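You operate a simulated robot arm through the tools that you are given. There is no shell and no other tool.

You are at the controls of a simulated robot arm. One attempt, no reset.

Task
Prime the middle of the panel in the sled.
Fine: load the pen in the primer tin; pen back in its holder, primer lid shut. Set down upright: primer pen. Where these are worked on the way, their far stop is far enough and under half their travel is too little: primer lid. A coat counts when it lies all over at full strength: go over it till it gets no stronger.

The check looks at the end state, three seconds after you hand in, the way a careful person would. Anything else that was tipped, shoved, dropped, spilled or broken makes it a failure. Lids that push on must go on centred and level and be pressed home; caps that screw on are set level and turned clockwise until they are tight.

Robot
A 6-joint arm with a three-finger gripper, fixed in place. Base frame: the origin is at the foot of the arm, x ahead of it, y to its left, z up; the work surface is at about z = 85. Lengths are in cm, angles in degrees, forces in N, time in s.
Its first joint turns from -166.0 to 166.0 degrees. Payload 4.89 kg.
The tool frame sits at the grasp point between the pads (the TCP): z along the fingers, y along the line on which they close. The tips reach 3 cm beyond it. The gripper opens to 16.4 cm. The gripper's body begins 12.5 cm behind the TCP.
Orientation is told as [roll, pitch, yaw] about the base's x, y, z axes, in that order, counted from this pose: with the fingers straight down and closing along the base's y, the tool's x points along the base's -x, its y along +y and its z along -z.

Tools
- The arm moves only by the tool jog_arm. Its argument "commands" is a list of rows, each an object of numbers (a shift or turn left out is 0, a gripper value left out holds the last): "rx", "ry", "rz": the turn, a rotation vector about the base's x, y, z in degrees; "dx", "dy", "dz": the shift along the base's x, y, z in cm; "hand": the opening in per cent of the stroke, from 0 (shut) to 100 (fully open). In form: [{"rx": .., "ry": .., "rz": .., "dx": .., "dy": .., "dz": .., "hand": ..}, ...]. A call has 1 to 20 rows; each row shifts and turns the commanded pose from where the row before left it. Each row takes 0.2 s and may step no farther than 5 cm and 8.6 degrees from the row before; otherwise, or with a gripper value out of range, the whole call is refused. A pose out of reach is approached as far as the arm can. The call stops where the force on the tool passes 40 N (or 10 N more than at its start, if that is more) or the arm is blocked; 0.2 s more then pass. The fingers move at their own pace (about 10.8 cm/s each) and stop on an object; they squeeze with about 34 N. The grip force told is the motor's: it shows also when the fingers shut on nothing. Time passes only in rows, and 0.2 s behind the last, so rows that do not move let the fingers close. It gives the time, the measured TCP pose, the force on the tool (base axes), the opening and the grip force at its end, in the units of the frame above (readings bear some noise), with the torque about the TCP (base axes, N m) and any sound that the robot's microphone picked up.
- Cameras (640 x 400 px; columns grow to the right, rows downward): "scene" is fixed at [22.07, -50.12, 150.59]; the picture's right is [0.55, -0.84, 0.00], its down [-0.47, -0.31, -0.83] and it looks along [0.69, 0.45, -0.56] (base axes); focal length 346 px, centre (320, 200). "wrist" rides on the gripper at [7.6, -0.2, -15.2] in the tool frame; the picture's right is [0.02, 1.00, 0.00], its down [-0.88, 0.02, -0.47] and it looks along [-0.47, 0.01, 0.88] (tool axes); focal length 247 px, centre (320, 200). There is no depth. A picture from a camera that has moved, and an enlarged one, comes with that camera's place and axes in the base frame and with its lens.
- grab_frame(camera): a new picture of that camera. It takes no simulated time.
- raise_lower(by): slides the trunk up (or, below 0, down) by that many cm; the arm rides with it, the base frame stays. It gives what a move gives, with no picture.
- close_up(camera, box): a new picture of the part [left, top, right, bottom] of that camera's present view, enlarged. It takes no simulated time.
- sign_off(): hands the job in; it is judged then, once.

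Places have to be worked out from the pictures, the camera data and where the tool is seen. Open the gripper and draw the arm clear of the work before you hand the job in, unless the task says otherwise.

The tools are called after "Request:" as a command line: name --argument value ..., lists and objects as JSON in quotes. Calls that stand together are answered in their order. jog_arm: Moves the arm, as the interface text tells. Its arguments: {"type":"object","properties":{"commands":{"type":"array","items":{"type":"object","properties":{"rx":{"type":"number"},"ry":{"type":"number"},"rz":{"type":"number"},"dx":{"type":"number"},"dy":{"type":"number"},"dz":{"type":"number"},"hand":{"type":"number"}}}}},"required":["commands"]} The other tools are called the same way: raise_lower (by) slides the trunk up or down; grab_frame (camera) takes a picture; close_up (camera, box) takes an enlarged picture of a part of a camera's view; sign_off () hands the job in.

At the start:

```text
time_s: 0.0
position: [54.96, -5.22, 129.71]
orientation: [0.0, 0.0, 0.0]
ft_force: [0.1, 0.2, -0.1]
wrist_torque: [0.0, 0.0, -0.05]
opening: 16.39
grasp_force: 0.0
trunk travel left (down, up): [-17.5, 21.5]
```

scene: 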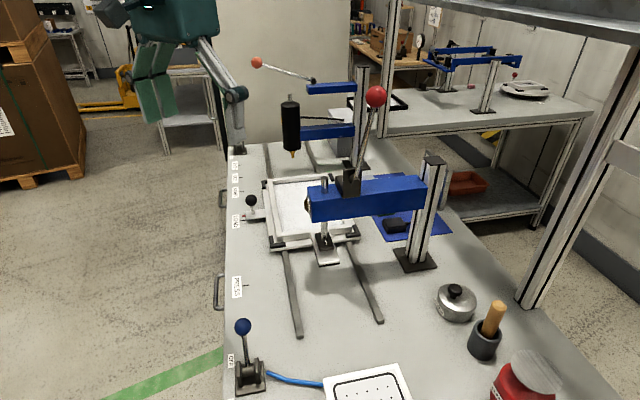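
wrist: 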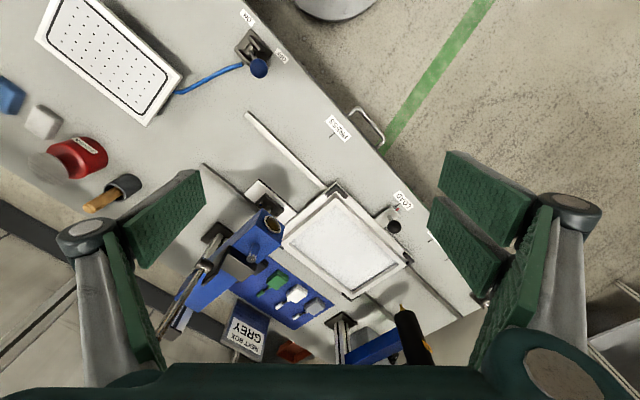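

I start by looking more closely at the scene to identify pen, tin, panel and sled.

Request:
close_up --camera "scene" --box '[400, 260, 600, 400]'

Request:
close_up --camera "scene" --box '[220, 60, 460, 210]'

Request:
close_up --camera "scene" --box '[220, 160, 460, 310]'

Request:
close_up --camera "wrist" --box '[0, 60, 200, 220]'

Request:
close_up --camera "wrist" --box '[180, 160, 440, 370]'

```text
2.86 times, centred on (500, 330) of scene
camera zoom: at [22.07, -50.12, 150.59], right [0.55, -0.84, 0.0], down [-0.47, -0.31, -0.83], along [0.69, 0.45, -0.56], focal length 989 px, centre (-194, -171)
```

zoom: 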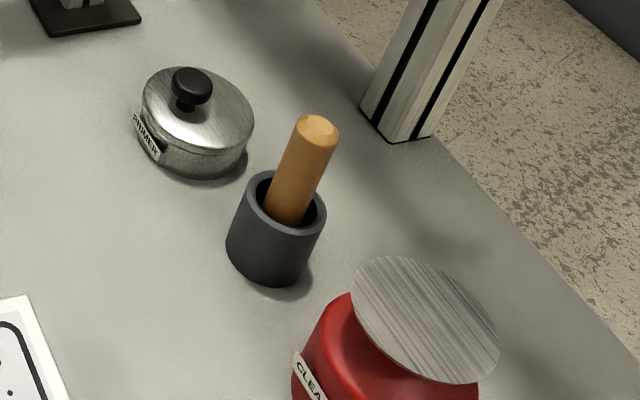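

```text
2.67 times, centred on (340, 135) of scene
camera zoom: at [22.07, -50.12, 150.59], right [0.55, -0.84, 0.0], down [-0.47, -0.31, -0.83], along [0.69, 0.45, -0.56], focal length 923 px, centre (267, 373)
```

zoom: 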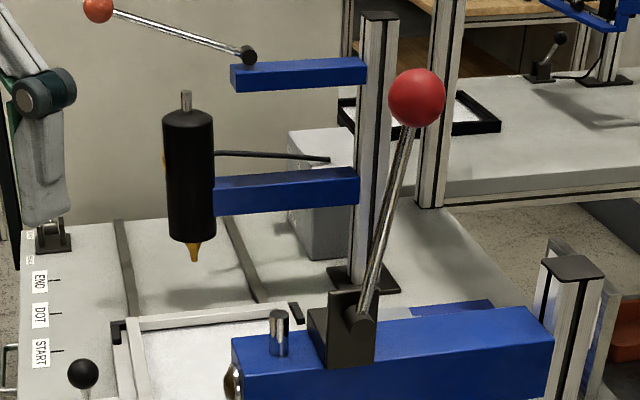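

```text
2.67 times, centred on (340, 235) of scene
camera zoom: at [22.07, -50.12, 150.59], right [0.55, -0.84, 0.0], down [-0.47, -0.31, -0.83], along [0.69, 0.45, -0.56], focal length 923 px, centre (267, 107)
```

zoom: 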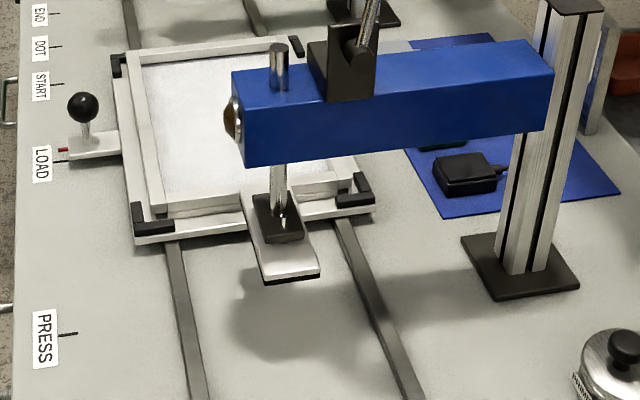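

```text
2.50 times, centred on (100, 140) of wrist
camera zoom: at [47.38, -5.41, 145.01], right [-0.02, 1.0, 0.0], down [0.88, 0.02, 0.47], along [0.47, 0.01, -0.88], focal length 617 px, centre (870, 350)
```

zoom: 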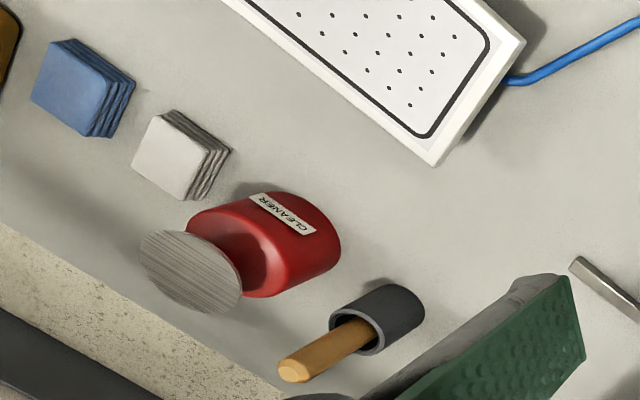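

```text
1.90 times, centred on (310, 265) of wrist
camera zoom: at [47.38, -5.41, 145.01], right [-0.02, 1.0, 0.0], down [0.88, 0.02, 0.47], along [0.47, 0.01, -0.88], focal length 470 px, centre (339, 76)
```

zoom: 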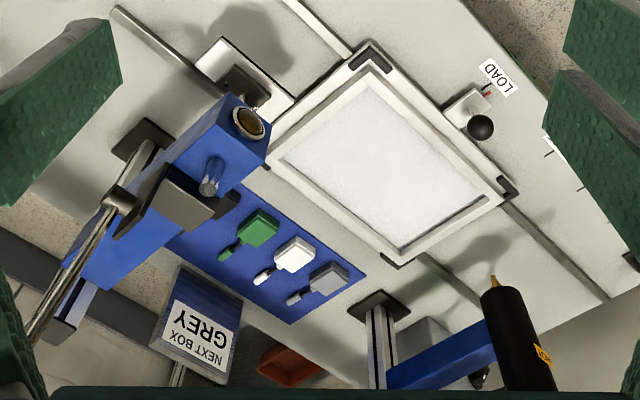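

The tin with black knob appears near [82,-48], the pen holder near [75,-55], the panel centre near [93,3]. I move the arm toward the tin side, high and pulled back, for a wrist view.

Request:
jog_arm --commands '[{"dx": -3, "dy": -3, "rz": -4}, {"dx": -2, "dy": -4.5, "rz": -4}, {"dy": -4.5, "rz": -4}, {"dy": -4.5, "rz": -4}, {"dy": -4.5, "rz": -4}, {"dy": -4.5, "rz": -4}, {"dx": 2, "dy": -4.5, "rz": -4}, {"dx": 3, "dy": -3, "rz": -4}, {"dx": 3, "dy": -3}]'

Request:
grab_frame --camera "wrist"

Request:
grab_frame --camera "scene"

```text
time_s: 2.0
position: [57.89, -41.12, 129.62]
orientation: [-0.1, 0.0, -32.1]
ft_force: [-2.2, 0.6, 1.6]
wrist_torque: [-0.12, -0.2, 0.01]
opening: 16.4
grasp_force: 0.1
trunk travel left (down, up): [-17.5, 21.5]
```

```text
taken
camera wrist: at [51.33, -37.23, 144.81], right [0.51, 0.86, 0.0], down [0.76, -0.45, 0.47], along [0.41, -0.24, -0.88], focal length 247 px, centre (320, 200)
```

wrist: 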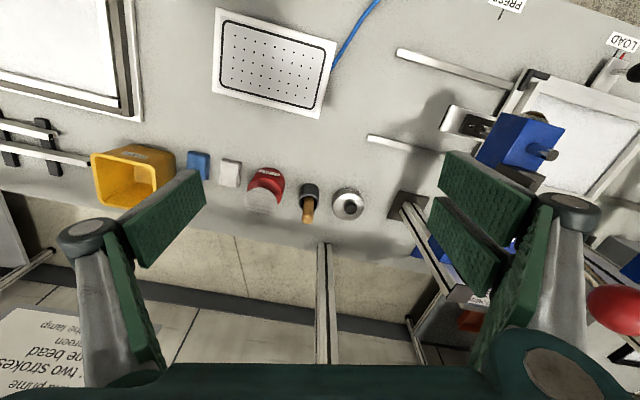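

```text
taken
```

scene: 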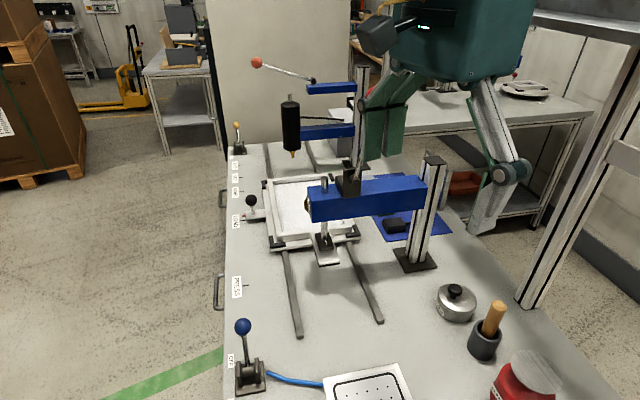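

There's a notice board at lower left in the wrist view; I'll read it and inspect the tin.

Request:
close_up --camera "wrist" --box '[0, 290, 170, 400]'

Request:
close_up --camera "wrist" --box '[230, 150, 390, 250]'

Request:
close_up --camera "wrist" --box '[400, 40, 640, 190]'

Request:
close_up --camera "scene" --box '[420, 270, 520, 370]'

```text
3.64 times, centred on (85, 345) of wrist
camera zoom: at [51.33, -37.23, 144.81], right [0.51, 0.86, 0.0], down [0.76, -0.45, 0.47], along [0.41, -0.24, -0.88], focal length 898 px, centre (1174, -327)
```

zoom: 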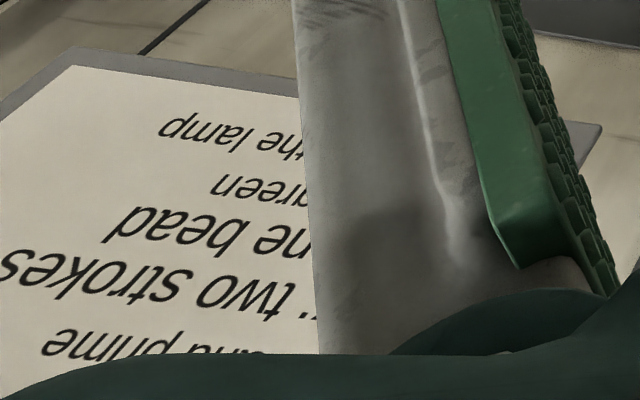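

```text
4.00 times, centred on (310, 200) of wrist
camera zoom: at [51.33, -37.23, 144.81], right [0.51, 0.86, 0.0], down [0.76, -0.45, 0.47], along [0.41, -0.24, -0.88], focal length 988 px, centre (360, 200)
```

zoom: 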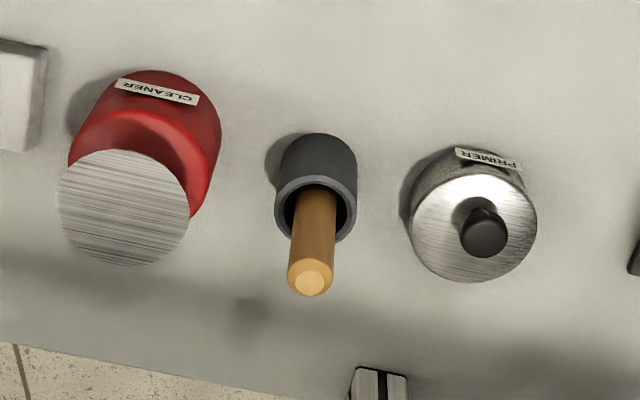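

```text
2.67 times, centred on (520, 115) of wrist
camera zoom: at [51.33, -37.23, 144.81], right [0.51, 0.86, 0.0], down [0.76, -0.45, 0.47], along [0.41, -0.24, -0.88], focal length 659 px, centre (-213, 427)
```

zoom: 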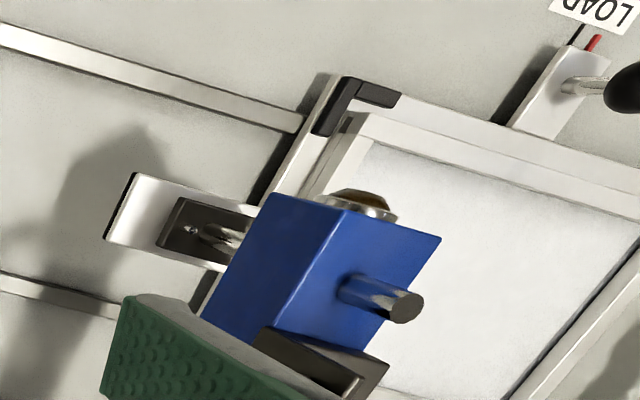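

```text
4.00 times, centred on (470, 320) of scene
camera zoom: at [22.07, -50.12, 150.59], right [0.55, -0.84, 0.0], down [-0.47, -0.31, -0.83], along [0.69, 0.45, -0.56], focal length 1384 px, centre (-280, -280)
```

zoom: 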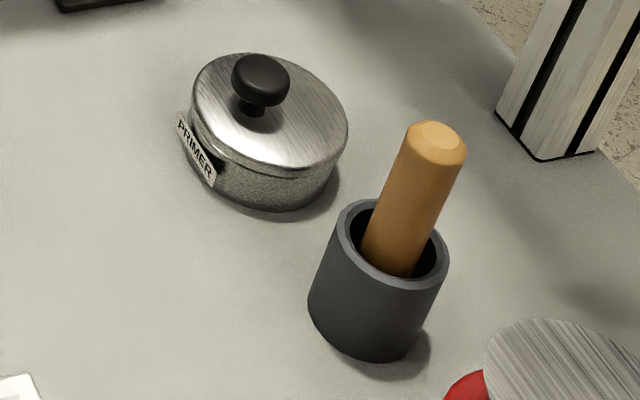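

The tin's lid centre is near [83,-47.5,88.5] with its knob near [82.4,-46.6,91]; pen stands at about [75.9,-55], top z≈98. I turn to yaw -46, partly close the hand, and approach for a closer look at the lid (hinge?).

Request:
jog_arm --commands '[{"dx": 3, "dy": -1, "dz": -2, "rz": -4.7, "hand": 40}, {"dx": 3, "dy": -1, "dz": -3, "rz": -4.7}, {"dx": 3, "dy": -1, "dz": -3, "rz": -4.7}, {"dx": 3, "dy": -1, "dz": -3}, {"dx": 2, "dy": -0.5, "dz": -3}]'

Request:
grab_frame --camera "wrist"

Request:
close_up --camera "wrist" --box '[240, 140, 400, 240]'

```text
time_s: 3.2
position: [71.91, -45.64, 115.72]
orientation: [0.0, 0.0, -46.1]
ft_force: [-0.9, 0.6, 0.8]
wrist_torque: [-0.06, -0.09, 0.0]
opening: 6.52
grasp_force: 0.0
trunk travel left (down, up): [-17.5, 21.5]
```

```text
taken
camera wrist: at [66.63, -40.28, 130.93], right [0.71, 0.71, 0.0], down [0.62, -0.62, 0.47], along [0.34, -0.33, -0.88], focal length 247 px, centre (320, 200)
```

wrist: 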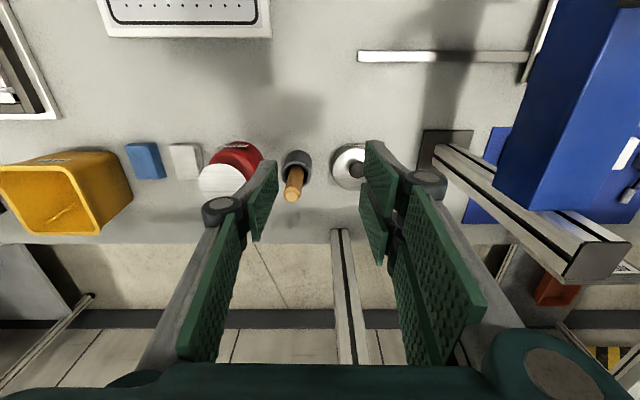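

```text
4.00 times, centred on (320, 190) of wrist
camera zoom: at [66.63, -40.28, 130.93], right [0.71, 0.71, 0.0], down [0.62, -0.62, 0.47], along [0.34, -0.33, -0.88], focal length 988 px, centre (320, 240)
```

zoom: 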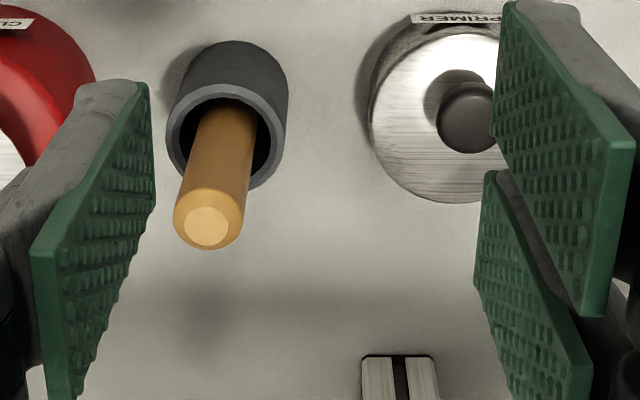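

All items line up with yaw -46, so bench axes are ~45°. The knob sits at about [82.3,-46.5], top z≈91. I move above it and descend to just straddle it.

Request:
jog_arm --commands '[{"dx": 3.5, "dy": -0.3, "dz": -3}, {"dx": 3.5, "dy": -0.3, "dz": -3}, {"dx": 3.4, "dy": -0.3, "dz": -3}, {"dz": -3}, {}]'

Request:
grab_frame --camera "wrist"

Request:
close_up --camera "scene" --box '[400, 220, 560, 360]'

```text
time_s: 4.4
position: [82.35, -46.76, 103.66]
orientation: [0.0, 0.0, -46.1]
ft_force: [1.1, -0.7, -0.7]
wrist_torque: [0.03, 0.14, 0.02]
opening: 6.56
grasp_force: 0.0
trunk travel left (down, up): [-17.5, 21.5]
```

```text
taken
camera wrist: at [77.15, -41.44, 118.88], right [0.71, 0.71, 0.0], down [0.62, -0.62, 0.47], along [0.33, -0.33, -0.88], focal length 247 px, centre (320, 200)
```

wrist: 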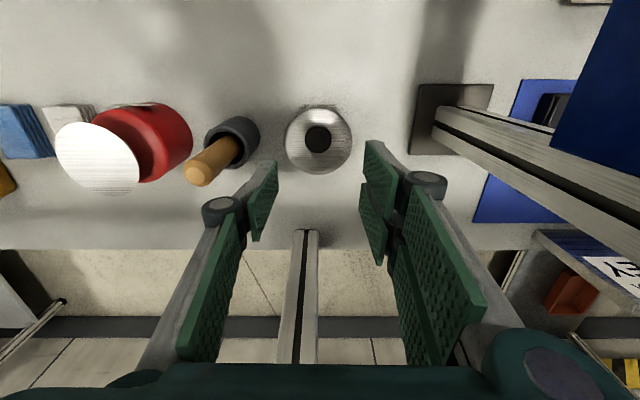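

```text
2.86 times, centred on (480, 290) of scene
camera zoom: at [22.07, -50.12, 150.59], right [0.55, -0.84, 0.0], down [-0.47, -0.31, -0.83], along [0.69, 0.45, -0.56], focal length 989 px, centre (-137, -57)
```

zoom: 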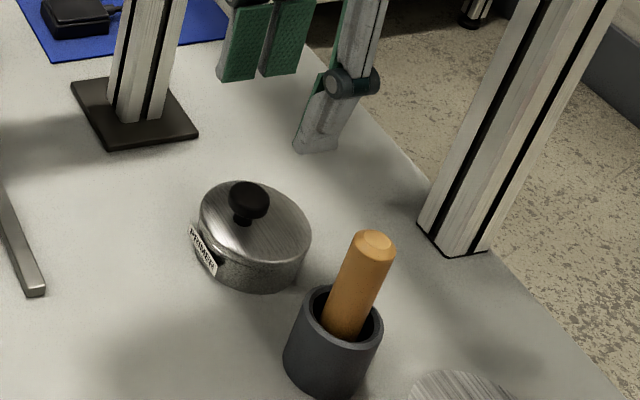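

Knob now measured at about [81.9,-46.4]; small correction, then descend to TCP z≈92.3 and close.

Request:
jog_arm --commands '[{"dx": -0.4, "dy": 0.3, "dz": -2.8}, {"dz": -2.8}, {"dz": -2.8}, {"dz": -1.5}, {"dz": -1.2}, {}]'

Request:
close_up --camera "scene" --box '[400, 220, 560, 360]'

Request:
grab_frame --camera "wrist"

```text
time_s: 5.8
position: [81.99, -46.43, 92.68]
orientation: [0.0, 0.0, -46.1]
ft_force: [0.7, 0.1, 0.4]
wrist_torque: [0.05, 0.01, 0.0]
opening: 6.57
grasp_force: 0.0
trunk travel left (down, up): [-17.5, 21.5]
```

```text
2.86 times, centred on (480, 290) of scene
camera zoom: at [22.07, -50.12, 150.59], right [0.55, -0.84, 0.0], down [-0.47, -0.31, -0.83], along [0.69, 0.45, -0.56], focal length 989 px, centre (-137, -57)
```

zoom: 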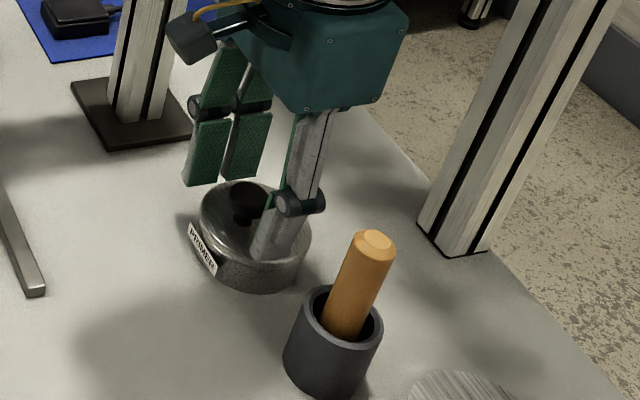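

```text
taken
camera wrist: at [76.63, -41.0, 107.89], right [0.71, 0.71, 0.0], down [0.62, -0.62, 0.47], along [0.34, -0.33, -0.88], focal length 247 px, centre (320, 200)
```

wrist: 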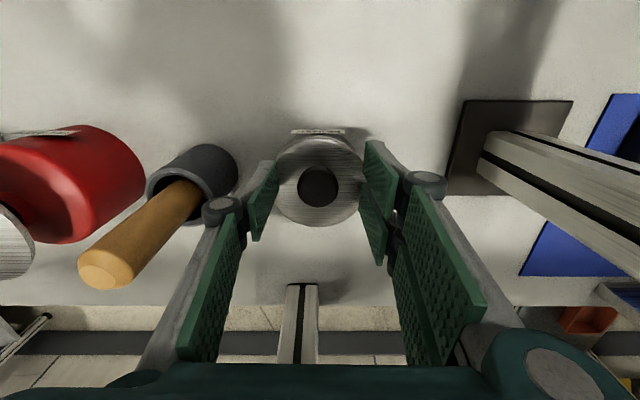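

Knob is centred between the pads. Lower 0.5 cm more and close on it.

Request:
jog_arm --commands '[{"dz": -0.5}, {"hand": 0}, {}, {}]'

Request:
close_up --camera "scene" --box '[400, 220, 560, 360]'

```text
time_s: 6.8
position: [81.69, -46.44, 92.2]
orientation: [-0.1, -0.1, -46.2]
ft_force: [-20.3, -14.2, 14.8]
wrist_torque: [-0.23, 0.24, -0.11]
opening: 2.78
grasp_force: 45.0
trunk travel left (down, up): [-17.5, 21.5]
```

```text
2.86 times, centred on (480, 290) of scene
camera zoom: at [22.07, -50.12, 150.59], right [0.55, -0.84, 0.0], down [-0.47, -0.31, -0.83], along [0.69, 0.45, -0.56], focal length 989 px, centre (-137, -57)
```

zoom: 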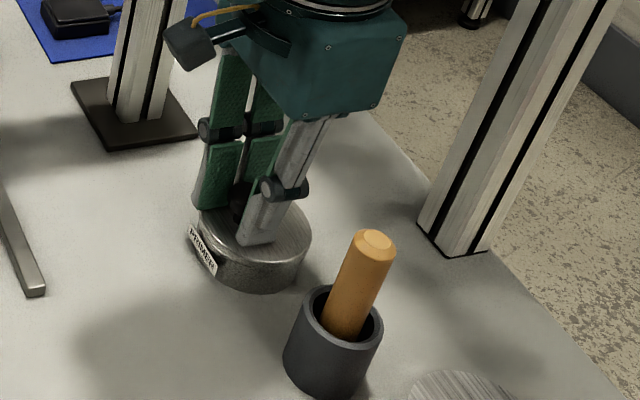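

Gripped, but with a side load along -e1; I ease the hand that way and up a little to zero it.

Request:
jog_arm --commands '[{"dx": -0.2, "dy": -0.15, "dz": 0.15}, {}]'

```text
time_s: 7.4
position: [81.76, -46.48, 92.3]
orientation: [0.1, 0.1, -46.1]
ft_force: [-12.3, -0.5, -6.1]
wrist_torque: [0.43, 0.48, 0.0]
opening: 2.78
grasp_force: 45.4
trunk travel left (down, up): [-17.5, 21.5]
```

Now a gentle upward test to learn how the lid moves.

Request:
jog_arm --commands '[{"dx": -0.15, "dz": 0.3}, {"dz": 0.3}, {}]'

Request:
close_up --camera "scene" --box '[420, 250, 520, 330]'

```text
time_s: 8.2
position: [81.91, -46.56, 92.57]
orientation: [0.0, 0.0, -46.1]
ft_force: [28.0, -3.6, -26.2]
wrist_torque: [0.56, 0.21, 0.02]
opening: 2.79
grasp_force: 45.3
trunk travel left (down, up): [-17.5, 21.5]
```

```text
5.00 times, centred on (470, 290) of scene
camera zoom: at [22.07, -50.12, 150.59], right [0.55, -0.84, 0.0], down [-0.47, -0.31, -0.83], along [0.69, 0.45, -0.56], focal length 1730 px, centre (-430, -250)
```

zoom: 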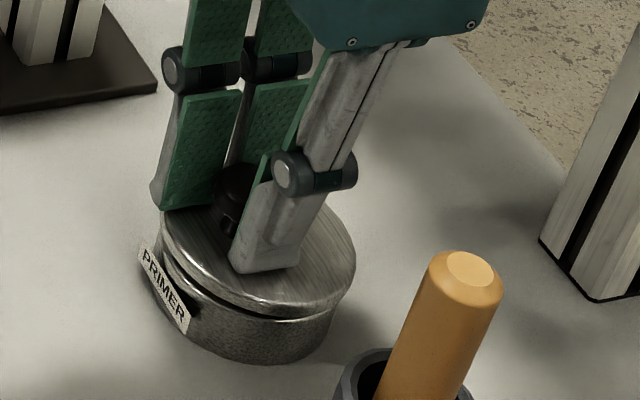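

The lid is hinged on its far (+e2) side: a gap opens at the label side. I follow the hinge arc with the knob, letting it pivot between the pads.

Request:
jog_arm --commands '[{"dx": 0.29, "dy": -0.29, "dz": 0.6}, {"dx": 0.35, "dy": -0.35, "dz": 0.67}, {"dx": 0.42, "dy": -0.42, "dz": 0.59}, {}]'

Request:
close_up --camera "scene" --box '[420, 240, 520, 320]'

```text
time_s: 9.2
position: [82.59, -47.36, 94.81]
orientation: [0.0, 0.1, -46.1]
ft_force: [14.9, 29.4, -8.3]
wrist_torque: [1.18, 0.25, -0.01]
opening: 2.83
grasp_force: 45.7
trunk travel left (down, up): [-17.5, 21.5]
```

```text
5.00 times, centred on (470, 280) of scene
camera zoom: at [22.07, -50.12, 150.59], right [0.55, -0.84, 0.0], down [-0.47, -0.31, -0.83], along [0.69, 0.45, -0.56], focal length 1730 px, centre (-430, -200)
```

zoom: 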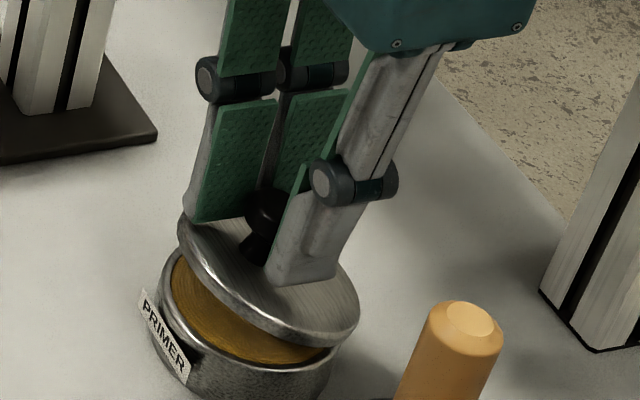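

About 25° open and going well. I relieve the e1 load slightly and continue along the arc.

Request:
jog_arm --commands '[{"dx": 0.57, "dy": -0.37, "dz": 0.5}, {"dx": 0.52, "dy": -0.52, "dz": 0.41}, {}]'

Request:
close_up --camera "scene" --box '[420, 240, 520, 320]'

```text
time_s: 10.0
position: [83.58, -48.27, 95.75]
orientation: [0.1, 0.1, -46.1]
ft_force: [-9.1, 38.8, 10.7]
wrist_torque: [1.79, 1.14, 0.06]
opening: 2.84
grasp_force: 45.4
trunk travel left (down, up): [-17.5, 21.5]
```

```text
5.00 times, centred on (470, 280) of scene
camera zoom: at [22.07, -50.12, 150.59], right [0.55, -0.84, 0.0], down [-0.47, -0.31, -0.83], along [0.69, 0.45, -0.56], focal length 1730 px, centre (-430, -200)
```

zoom: 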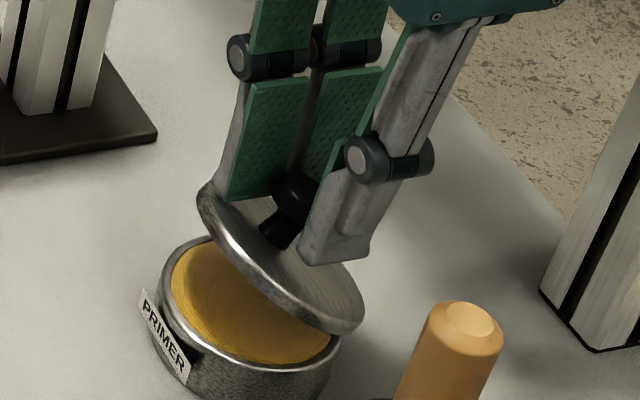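

About 40° open; the knob is dragging the pads round. I rotate the hand about the hinge axis to relieve the torque and check.

Request:
jog_arm --commands '[{"rx": 6, "ry": 6, "dz": 0.1}, {"rx": 3, "ry": 3, "dx": 0.1, "dy": -0.1, "dz": 0.1}, {}]'

```text
time_s: 10.8
position: [83.98, -48.66, 95.81]
orientation: [-0.3, 12.7, -46.1]
ft_force: [30.0, -6.8, -4.1]
wrist_torque: [-1.13, -1.27, -0.21]
opening: 2.82
grasp_force: 45.1
trunk travel left (down, up): [-17.5, 21.5]
```

Torque reversed, so the hand now leads; advance along the arc two more steps.

Request:
jog_arm --commands '[{"dx": 0.6, "dy": -0.6, "dz": 0.35}, {"dx": 0.57, "dy": -0.57, "dz": 0.25}, {}]'

Request:
close_up --camera "scene" --box '[420, 240, 520, 320]'

```text
time_s: 11.6
position: [84.91, -49.71, 96.73]
orientation: [-0.3, 12.8, -46.1]
ft_force: [-12.1, 23.7, 5.4]
wrist_torque: [1.47, 1.28, -0.01]
opening: 2.82
grasp_force: 44.4
trunk travel left (down, up): [-17.5, 21.5]
```

```text
5.00 times, centred on (470, 280) of scene
camera zoom: at [22.07, -50.12, 150.59], right [0.55, -0.84, 0.0], down [-0.47, -0.31, -0.83], along [0.69, 0.45, -0.56], focal length 1730 px, centre (-430, -200)
```

zoom: 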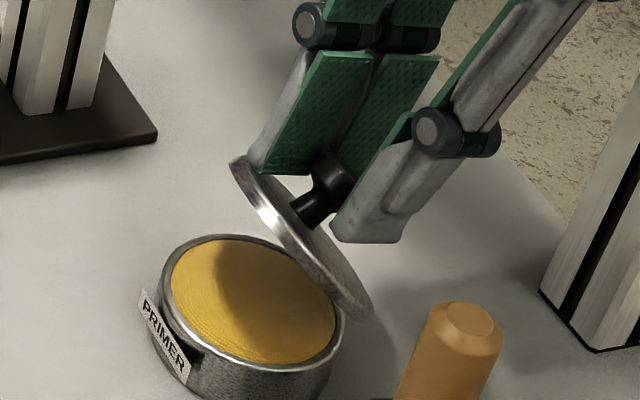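

About 60° open, arm still within reach. Another rotation and continue.

Request:
jog_arm --commands '[{"rx": 6, "ry": 6, "dx": 0.1, "dy": -0.1, "dz": 0.1}, {"rx": 3, "ry": 3, "dx": 0.3, "dy": -0.3, "dz": 0.1}, {"dx": 0.57, "dy": -0.57, "dz": 0.15}, {"dx": 0.57, "dy": -0.57, "dz": 0.02}, {}]'

Request:
close_up --camera "scene" --box '[420, 220, 545, 320]'

```text
time_s: 12.0
position: [84.81, -49.49, 96.65]
orientation: [-0.2, 17.1, -46.1]
ft_force: [4.2, -2.3, 3.9]
wrist_torque: [-0.2, -0.42, 0.19]
opening: 2.85
grasp_force: 45.0
trunk travel left (down, up): [-17.5, 21.5]
stopped in row 1: the force on the tool passed its limit at 131 N (the readings are from after the stop); the commanded pose is now the measured one
```

```text
4.00 times, centred on (482, 270) of scene
camera zoom: at [22.07, -50.12, 150.59], right [0.55, -0.84, 0.0], down [-0.47, -0.31, -0.83], along [0.69, 0.45, -0.56], focal length 1384 px, centre (-330, -80)
```

zoom: 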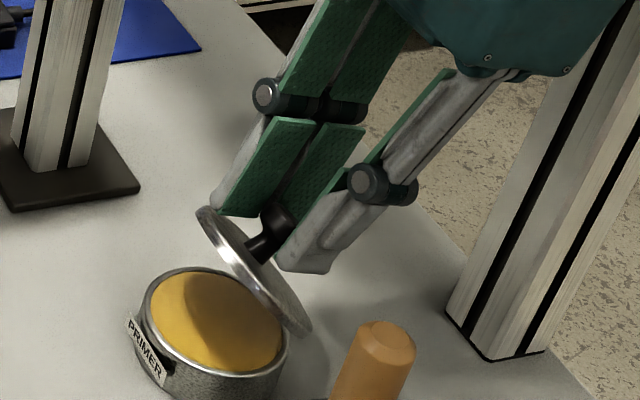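

A 131 N contact stopped that rotation; I suspect the hand body met the shelf post behind. I check the scene.

Request:
grab_frame --camera "scene"

Request:
grab_frame --camera "wrist"

```text
taken
```

scene: 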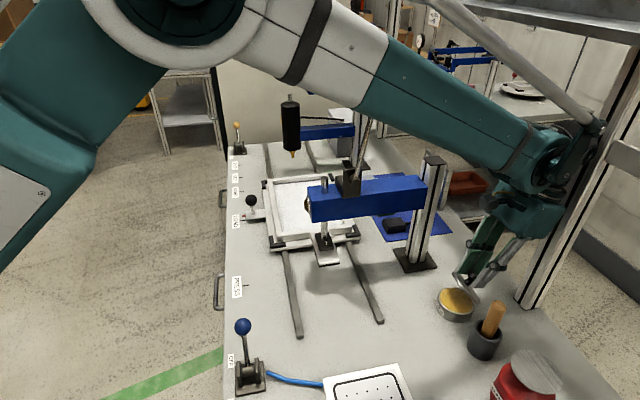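

```text
taken
camera wrist: at [82.92, -47.55, 113.63], right [0.71, 0.71, 0.0], down [0.7, -0.69, 0.19], along [0.14, -0.14, -0.98], focal length 247 px, centre (320, 200)
```

wrist: 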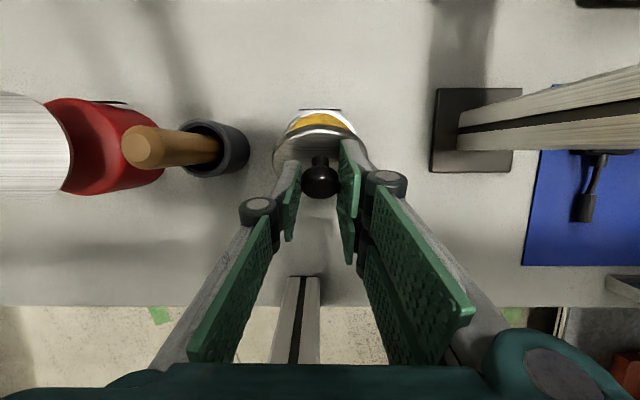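

The wrist is right at the shelf post, so no further tilt that way. I rotate the hand back toward vertical, which itself swings the knob onward, letting the knob pivot in the pads.

Request:
jog_arm --commands '[{"rx": -2.5, "ry": -2.5, "dz": 0.05}, {"rx": -2.5, "ry": -2.5, "dz": 0.05}, {"rx": -2.5, "ry": -2.5, "dz": 0.05}, {}]'

Request:
close_up --camera "scene" --box '[420, 220, 545, 320]'

```text
time_s: 13.0
position: [85.1, -49.67, 96.69]
orientation: [0.0, 6.6, -46.1]
ft_force: [-17.9, 11.9, 13.4]
wrist_torque: [1.02, 1.1, -0.03]
opening: 2.88
grasp_force: 45.0
trunk travel left (down, up): [-17.5, 21.5]
```

```text
4.00 times, centred on (482, 270) of scene
camera zoom: at [22.07, -50.12, 150.59], right [0.55, -0.84, 0.0], down [-0.47, -0.31, -0.83], along [0.69, 0.45, -0.56], focal length 1384 px, centre (-330, -80)
```

zoom: 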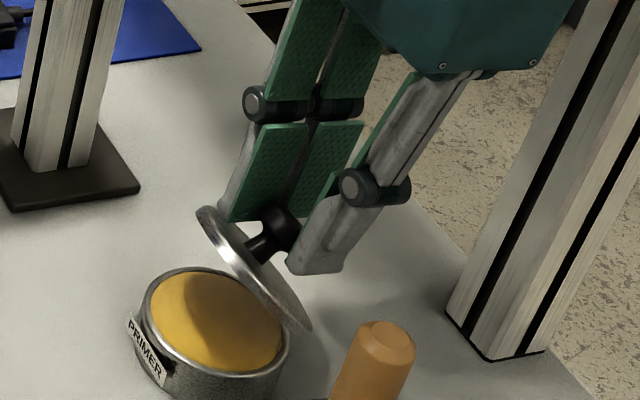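

The knob pivots freely; now draw the hand to +e2 to swing the lid on.

Request:
jog_arm --commands '[{"dx": 0.3, "dy": -0.3, "dz": 0.1}, {"dx": 0.35, "dy": -0.35, "dz": 0.1}, {"dx": 0.4, "dy": -0.4, "dz": 0.05}, {}]'

Request:
close_up --camera "scene" --box '[420, 220, 545, 320]'

```text
time_s: 14.0
position: [86.04, -50.81, 96.81]
orientation: [-0.1, 6.7, -46.2]
ft_force: [-19.3, 6.0, -4.5]
wrist_torque: [0.82, 1.06, 0.08]
opening: 2.89
grasp_force: 45.2
trunk travel left (down, up): [-17.5, 21.5]
```

```text
4.00 times, centred on (482, 270) of scene
camera zoom: at [22.07, -50.12, 150.59], right [0.55, -0.84, 0.0], down [-0.47, -0.31, -0.83], along [0.69, 0.45, -0.56], focal length 1384 px, centre (-330, -80)
```

zoom: 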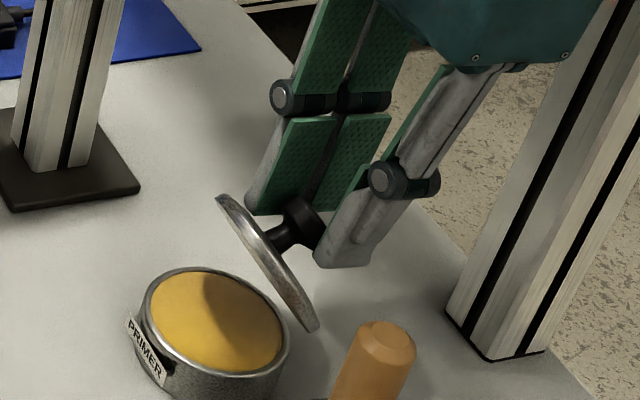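

Lid now ~75-80°. Continue further, unrotating a few degrees.

Request:
jog_arm --commands '[{"dx": 0.4, "dy": -0.4, "rx": -2, "ry": -2}, {"dx": 0.4, "dy": -0.4, "rx": -2, "ry": -2}, {"dx": 0.4, "dy": -0.4, "dz": -0.05}, {}]'

Request:
close_up --camera "scene" --box '[420, 220, 545, 320]'

```text
time_s: 15.0
position: [87.32, -51.96, 96.75]
orientation: [0.0, 1.1, -46.1]
ft_force: [-7.7, 10.6, 4.6]
wrist_torque: [0.85, 0.67, -0.3]
opening: 2.7
grasp_force: 44.8
trunk travel left (down, up): [-17.5, 21.5]
```

```text
4.00 times, centred on (482, 270) of scene
camera zoom: at [22.07, -50.12, 150.59], right [0.55, -0.84, 0.0], down [-0.47, -0.31, -0.83], along [0.69, 0.45, -0.56], focal length 1384 px, centre (-330, -80)
```

zoom: 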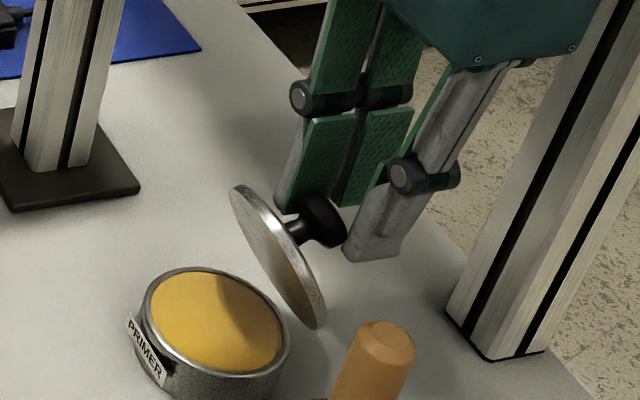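

Near 90° now; knob slides toward the pad tips. I lower a bit while carrying on.

Request:
jog_arm --commands '[{"dx": 0.3, "dy": -0.3, "dz": -0.25}, {"dx": 0.35, "dy": -0.35, "dz": -0.2}, {"dx": 0.35, "dy": -0.35, "dz": -0.2}, {}]'

Request:
close_up --camera "scene" --box '[420, 220, 545, 320]'

```text
time_s: 15.6
position: [89.04, -51.68, 96.11]
orientation: [0.7, 1.0, -45.7]
ft_force: [55.3, 49.3, -7.3]
wrist_torque: [0.4, -1.22, -2.04]
opening: 0.0
grasp_force: 44.6
trunk travel left (down, up): [-17.5, 21.5]
stopped in row 3: the force on the tool passed its limit at 53 N (the readings are from after the stop); the commanded pose is now the measured one
```

```text
4.00 times, centred on (482, 270) of scene
camera zoom: at [22.07, -50.12, 150.59], right [0.55, -0.84, 0.0], down [-0.47, -0.31, -0.83], along [0.69, 0.45, -0.56], focal length 1384 px, centre (-330, -80)
```

zoom: 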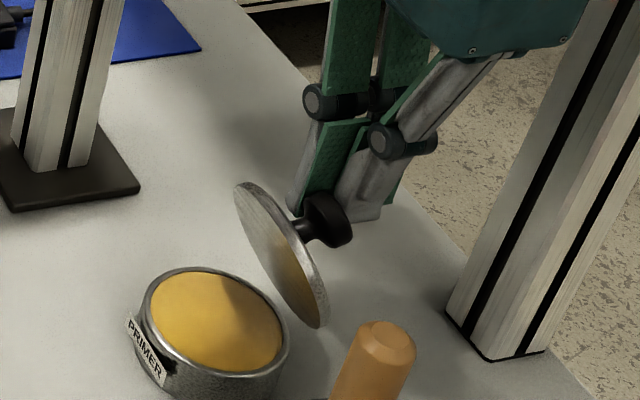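

The grip slipped off but the lid seems to stay up. I back off along +e1 away from the knob and rise.

Request:
jog_arm --commands '[{"dx": 0.5, "dy": 0.5, "dz": 0.3}, {"dx": 0.5, "dy": 0.5, "dz": 1}, {"dz": 3}, {}]'

Request:
close_up --camera "scene" --box '[420, 220, 545, 320]'

Request:
grab_frame --camera "wrist"

```text
time_s: 16.6
position: [89.29, -51.45, 100.68]
orientation: [0.2, 1.0, -46.0]
ft_force: [-0.2, -0.3, -0.6]
wrist_torque: [-0.03, 0.02, -0.01]
opening: 0.0
grasp_force: 45.6
trunk travel left (down, up): [-17.5, 21.5]
```

```text
4.00 times, centred on (482, 270) of scene
camera zoom: at [22.07, -50.12, 150.59], right [0.55, -0.84, 0.0], down [-0.47, -0.31, -0.83], along [0.69, 0.45, -0.56], focal length 1384 px, centre (-330, -80)
```

zoom: 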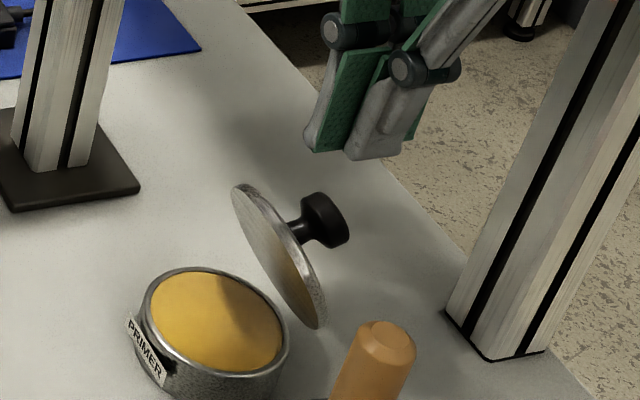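

```text
taken
camera wrist: at [84.09, -46.21, 116.13], right [0.7, 0.71, 0.0], down [0.63, -0.63, 0.46], along [0.33, -0.32, -0.89], focal length 247 px, centre (320, 200)
```

wrist: 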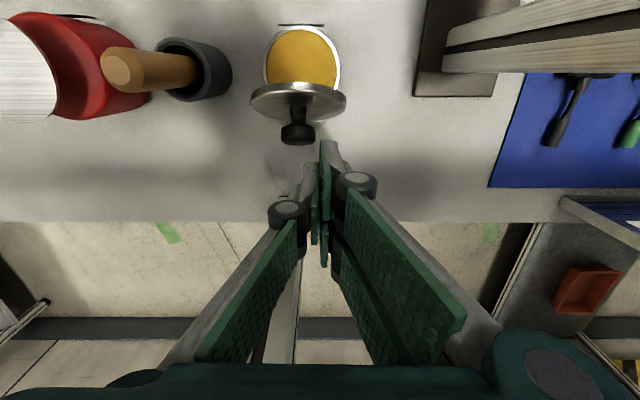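

The lid stands at about 90° by itself. I rise, come round over the tin, and nudge its inner face a little further toward its stop with the closed fingers.

Request:
jog_arm --commands '[{"dz": 2.5}, {"dx": -3.5, "dy": 2}, {"dx": -3.2, "dy": 2.2}, {"dx": -1, "dy": 1, "dz": -2}, {"dz": -3}, {}]'

Request:
close_up --camera "scene" --box '[420, 220, 545, 320]'

Request:
grab_frame --camera "wrist"

```text
time_s: 18.0
position: [81.69, -46.41, 98.3]
orientation: [0.3, 1.0, -46.1]
ft_force: [0.9, -0.5, 0.0]
wrist_torque: [0.07, 0.11, -0.01]
opening: 0.0
grasp_force: 45.0
trunk travel left (down, up): [-17.5, 21.5]
```

```text
4.00 times, centred on (482, 270) of scene
camera zoom: at [22.07, -50.12, 150.59], right [0.55, -0.84, 0.0], down [-0.47, -0.31, -0.83], along [0.69, 0.45, -0.56], focal length 1384 px, centre (-330, -80)
```

zoom: 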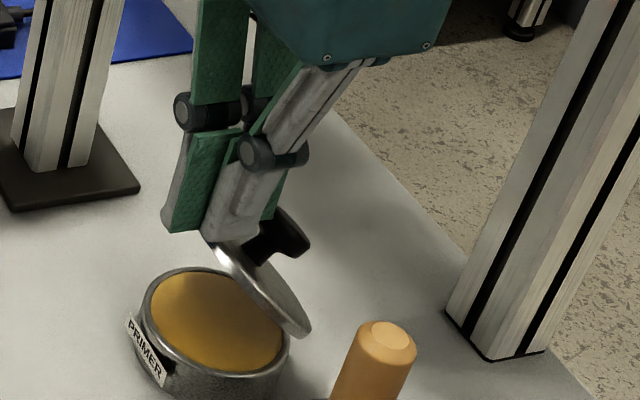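

```text
taken
camera wrist: at [76.51, -41.15, 113.73], right [0.7, 0.71, 0.01], down [0.63, -0.63, 0.46], along [0.33, -0.32, -0.89], focal length 247 px, centre (320, 200)
```

wrist: 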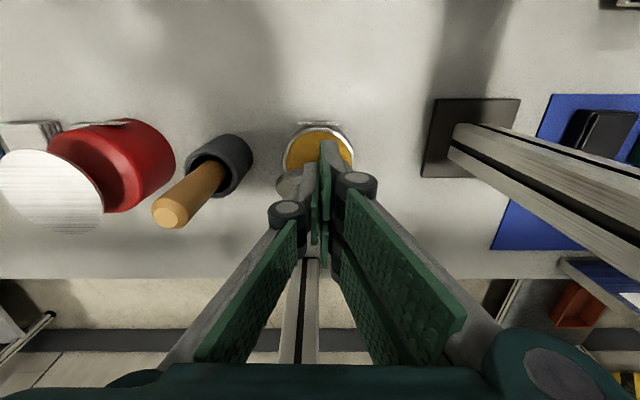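

The crossing pushed the lid back to ~60°, and it holds there by friction. I back off, lower the fingers in front of its inner face and push it open.

Request:
jog_arm --commands '[{"dx": -0.8, "dy": 0.8}, {"dz": -2}, {"dx": 0.7, "dy": -0.7}, {"dx": 0.7, "dy": -0.7}, {"dx": 0.7, "dy": -0.7}, {"dx": 0.6, "dy": -0.6}, {}]'

Request:
close_up --camera "scene" --box '[420, 220, 545, 320]'

```text
time_s: 18.5
position: [80.8, -45.18, 97.51]
orientation: [0.3, 1.1, -45.9]
ft_force: [-9.7, 5.9, 16.6]
wrist_torque: [-0.14, -0.15, -0.11]
opening: 0.0
grasp_force: 45.6
trunk travel left (down, up): [-17.5, 21.5]
stopped in row 2: the force on the tool passed its limit at 46 N (the readings are from after the stop); the commanded pose is now the measured one
```

```text
4.00 times, centred on (482, 270) of scene
camera zoom: at [22.07, -50.12, 150.59], right [0.55, -0.84, 0.0], down [-0.47, -0.31, -0.83], along [0.69, 0.45, -0.56], focal length 1384 px, centre (-330, -80)
```

zoom: 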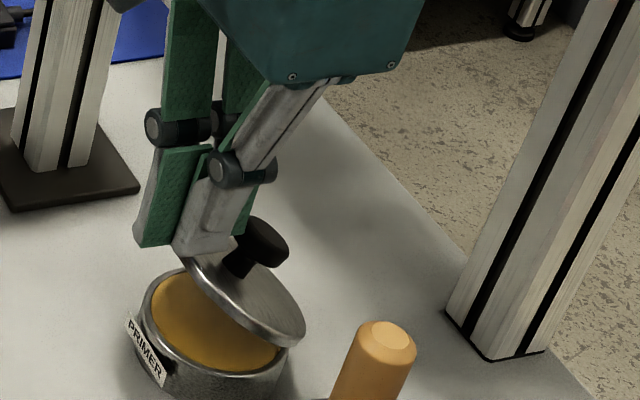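

The fingertips were on the lid's rim top. I lift slightly, back clear of the rim, go lower in front, then push +e2 under it.

Request:
jog_arm --commands '[{"dz": 1}, {"dx": -1.3, "dy": 1.3}, {"dx": -1, "dy": 1}, {"dz": -2}, {"dz": -1.7}, {}]'

Request:
close_up --camera "scene" --box '[420, 220, 545, 320]'

```text
time_s: 19.9
position: [78.59, -43.03, 94.63]
orientation: [0.3, 1.0, -45.8]
ft_force: [0.5, -0.8, -0.5]
wrist_torque: [0.04, 0.0, 0.0]
opening: 0.03
grasp_force: 44.3
trunk travel left (down, up): [-17.5, 21.5]
```

```text
4.00 times, centred on (482, 270) of scene
camera zoom: at [22.07, -50.12, 150.59], right [0.55, -0.84, 0.0], down [-0.47, -0.31, -0.83], along [0.69, 0.45, -0.56], focal length 1384 px, centre (-330, -80)
```

zoom: 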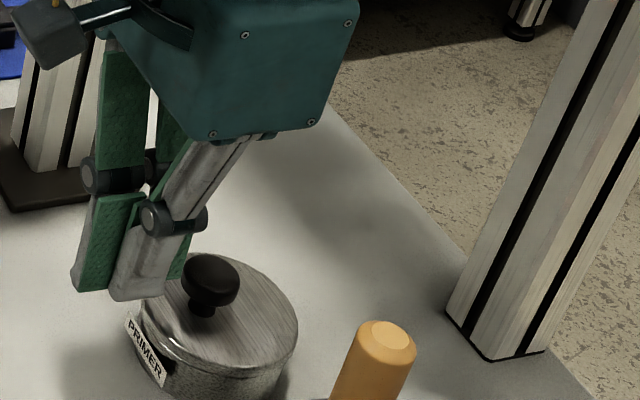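

The lid fell shut again: it is only stable past vertical, its fall being slow. I'll re-grip the knob, repeat the swing, re-grip deeper near 80°, and carry it past vertical.

Request:
jog_arm --commands '[{"dz": 2.5, "hand": 40}, {"dz": 1, "dx": 1.6, "dy": -1.7, "rx": -0.3, "ry": -0.9}, {"dx": 1.56, "dy": -1.67}, {"dz": -2.5}, {"dz": -2}, {"dz": -1.3}, {}]'

Request:
close_up --camera "wrist" --box '[200, 100, 440, 250]'

```text
time_s: 21.5
position: [81.59, -46.34, 92.28]
orientation: [0.7, 0.3, -45.9]
ft_force: [0.3, 0.1, -0.4]
wrist_torque: [0.01, 0.01, 0.01]
opening: 6.59
grasp_force: 0.2
trunk travel left (down, up): [-17.5, 21.5]
```

```text
2.67 times, centred on (320, 175) of wrist
camera zoom: at [76.32, -41.16, 107.6], right [0.7, 0.71, 0.01], down [0.62, -0.63, 0.47], along [0.34, -0.32, -0.88], focal length 659 px, centre (320, 267)
```

zoom: 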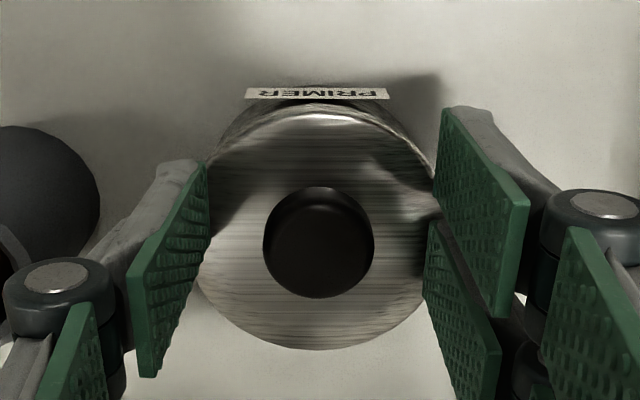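

Knob is centred along e1 and about 0.5 cm farther in e2; correct, lower slightly and close.

Request:
jog_arm --commands '[{"dx": 0.4, "dy": -0.25, "dz": -0.2, "rx": -0.7, "ry": 0.3}, {"hand": 0}, {}, {}]'

```text
time_s: 22.5
position: [81.91, -46.62, 92.23]
orientation: [-0.1, 0.0, -46.0]
ft_force: [-12.4, -8.6, 21.1]
wrist_torque: [-0.16, 0.16, 0.0]
opening: 2.79
grasp_force: 44.4
trunk travel left (down, up): [-17.5, 21.5]
```

Gripped deep. Now swing along the arc with a gentle hand tilt.

Request:
jog_arm --commands '[{"dx": 0.27, "dy": -0.27, "dz": 0.8, "rx": 1.4, "ry": 1.4}, {"dx": 0.35, "dy": -0.35, "dz": 0.79, "rx": 1.4, "ry": 1.4}, {"dx": 0.42, "dy": -0.42, "dz": 0.71, "rx": 1.4, "ry": 1.4}, {"dx": 0.49, "dy": -0.49, "dz": 0.62, "rx": 1.4, "ry": 1.4}, {}]'

```text
time_s: 23.7
position: [83.56, -48.26, 94.87]
orientation: [0.0, 8.1, -45.9]
ft_force: [-25.7, -10.3, -16.8]
wrist_torque: [0.64, 1.04, 0.07]
opening: 2.85
grasp_force: 44.8
trunk travel left (down, up): [-17.5, 21.5]
```

Going well; continue with a small e1 correction.

Request:
jog_arm --commands '[{"dx": 0.42, "dy": -0.62, "dz": 0.54, "rx": 1.4, "ry": 1.4}, {"dx": 0.58, "dy": -0.58, "dz": 0.44, "rx": 1.4, "ry": 1.4}, {"dx": 0.58, "dy": -0.58, "dz": 0.33}, {}]'

Request:
close_up --camera "scene" --box '[420, 220, 545, 320]'

```text
time_s: 24.7
position: [85.1, -49.93, 96.34]
orientation: [-0.1, 11.8, -45.9]
ft_force: [-18.3, 2.6, -6.9]
wrist_torque: [0.73, 0.9, 0.12]
opening: 2.86
grasp_force: 44.9
trunk travel left (down, up): [-17.5, 21.5]
```

```text
4.00 times, centred on (482, 270) of scene
camera zoom: at [22.07, -50.12, 150.59], right [0.55, -0.84, 0.0], down [-0.47, -0.31, -0.83], along [0.69, 0.45, -0.56], focal length 1384 px, centre (-330, -80)
```

zoom: 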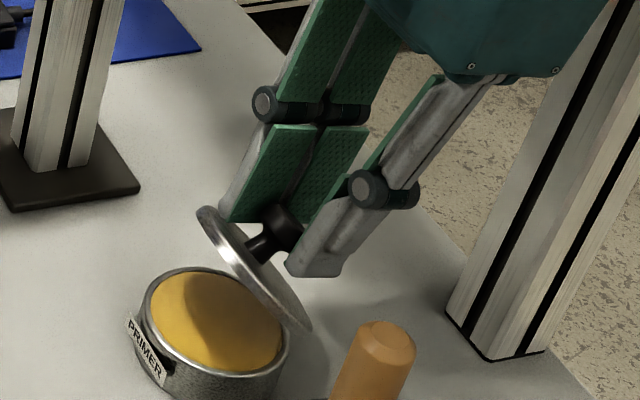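

About 60°; carry on to ~80° while easing the tilt out.

Request:
jog_arm --commands '[{"dx": 0.5, "dy": -0.55, "dz": 0.15, "rx": -1.4, "ry": -1.4}, {"dx": 0.52, "dy": -0.57, "dz": 0.05, "rx": -1.4, "ry": -1.4}, {"dx": 0.5, "dy": -0.5, "dz": -0.05, "rx": -1.4, "ry": -1.4}, {}]'

Request:
close_up --camera "scene" --box '[420, 220, 545, 320]'

```text
time_s: 25.7
position: [86.77, -51.53, 96.55]
orientation: [0.0, 5.9, -45.9]
ft_force: [6.8, 23.6, 15.4]
wrist_torque: [1.14, 0.53, -0.45]
opening: 2.78
grasp_force: 45.3
trunk travel left (down, up): [-17.5, 21.5]
```

```text
4.00 times, centred on (482, 270) of scene
camera zoom: at [22.07, -50.12, 150.59], right [0.55, -0.84, 0.0], down [-0.47, -0.31, -0.83], along [0.69, 0.45, -0.56], focal length 1384 px, centre (-330, -80)
```

zoom: 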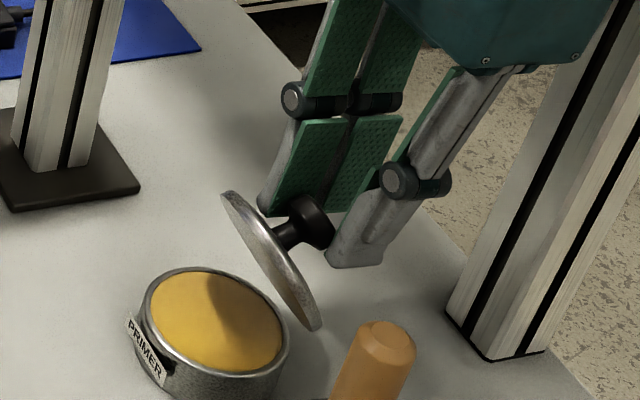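

Around 82° and the knob is near the pad tips: quick re-grip 1.5 cm deeper while the lid falls only slowly.

Request:
jog_arm --commands '[{"dx": 0.1, "dy": 0.1, "dz": -0.6, "hand": 24}, {"dz": -0.9}, {"hand": 0}, {}]'

Request:
close_up --camera "scene" --box '[420, 220, 545, 320]'

```text
time_s: 26.9
position: [87.84, -50.54, 94.63]
orientation: [0.2, 5.9, -45.5]
ft_force: [66.2, 45.1, -22.6]
wrist_torque: [-0.92, -0.93, -2.33]
opening: 0.0
grasp_force: 44.9
trunk travel left (down, up): [-17.5, 21.5]
stopped in row 4: the force on the tool passed its limit at 42 N (the readings are from after the stop); the commanded pose is now the measured one
```

```text
4.00 times, centred on (482, 270) of scene
camera zoom: at [22.07, -50.12, 150.59], right [0.55, -0.84, 0.0], down [-0.47, -0.31, -0.83], along [0.69, 0.45, -0.56], focal length 1384 px, centre (-330, -80)
```

zoom: 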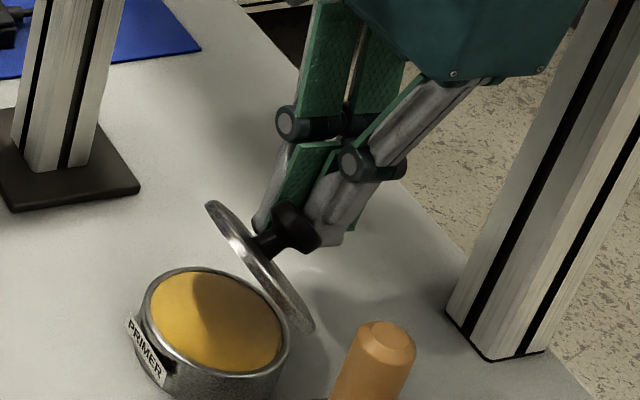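

The re-grip missed and the fingers closed beside the knob. I back off along +e1, let the damped lid settle shut, and will try a swing-then-quick-push method.

Request:
jog_arm --commands '[{"dx": 0.6, "dy": 0.6, "dz": 0.2}, {"dx": 0.6, "dy": 0.6, "dz": 1}, {"dz": 4, "rx": -2, "ry": -2}]'

Request:
close_up --camera "scene" --box '[420, 220, 545, 320]'

```text
time_s: 27.7
position: [88.0, -50.27, 99.86]
orientation: [-0.1, 3.1, -45.9]
ft_force: [1.9, -0.5, -1.3]
wrist_torque: [0.13, 0.26, 0.05]
opening: 0.0
grasp_force: 44.6
trunk travel left (down, up): [-17.5, 21.5]
```

```text
4.00 times, centred on (482, 270) of scene
camera zoom: at [22.07, -50.12, 150.59], right [0.55, -0.84, 0.0], down [-0.47, -0.31, -0.83], along [0.69, 0.45, -0.56], focal length 1384 px, centre (-330, -80)
```

zoom: 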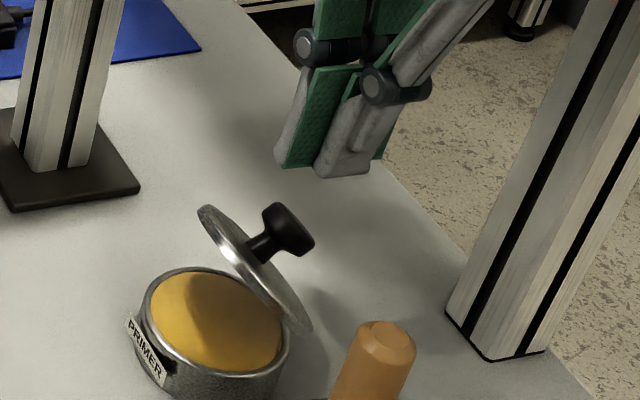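

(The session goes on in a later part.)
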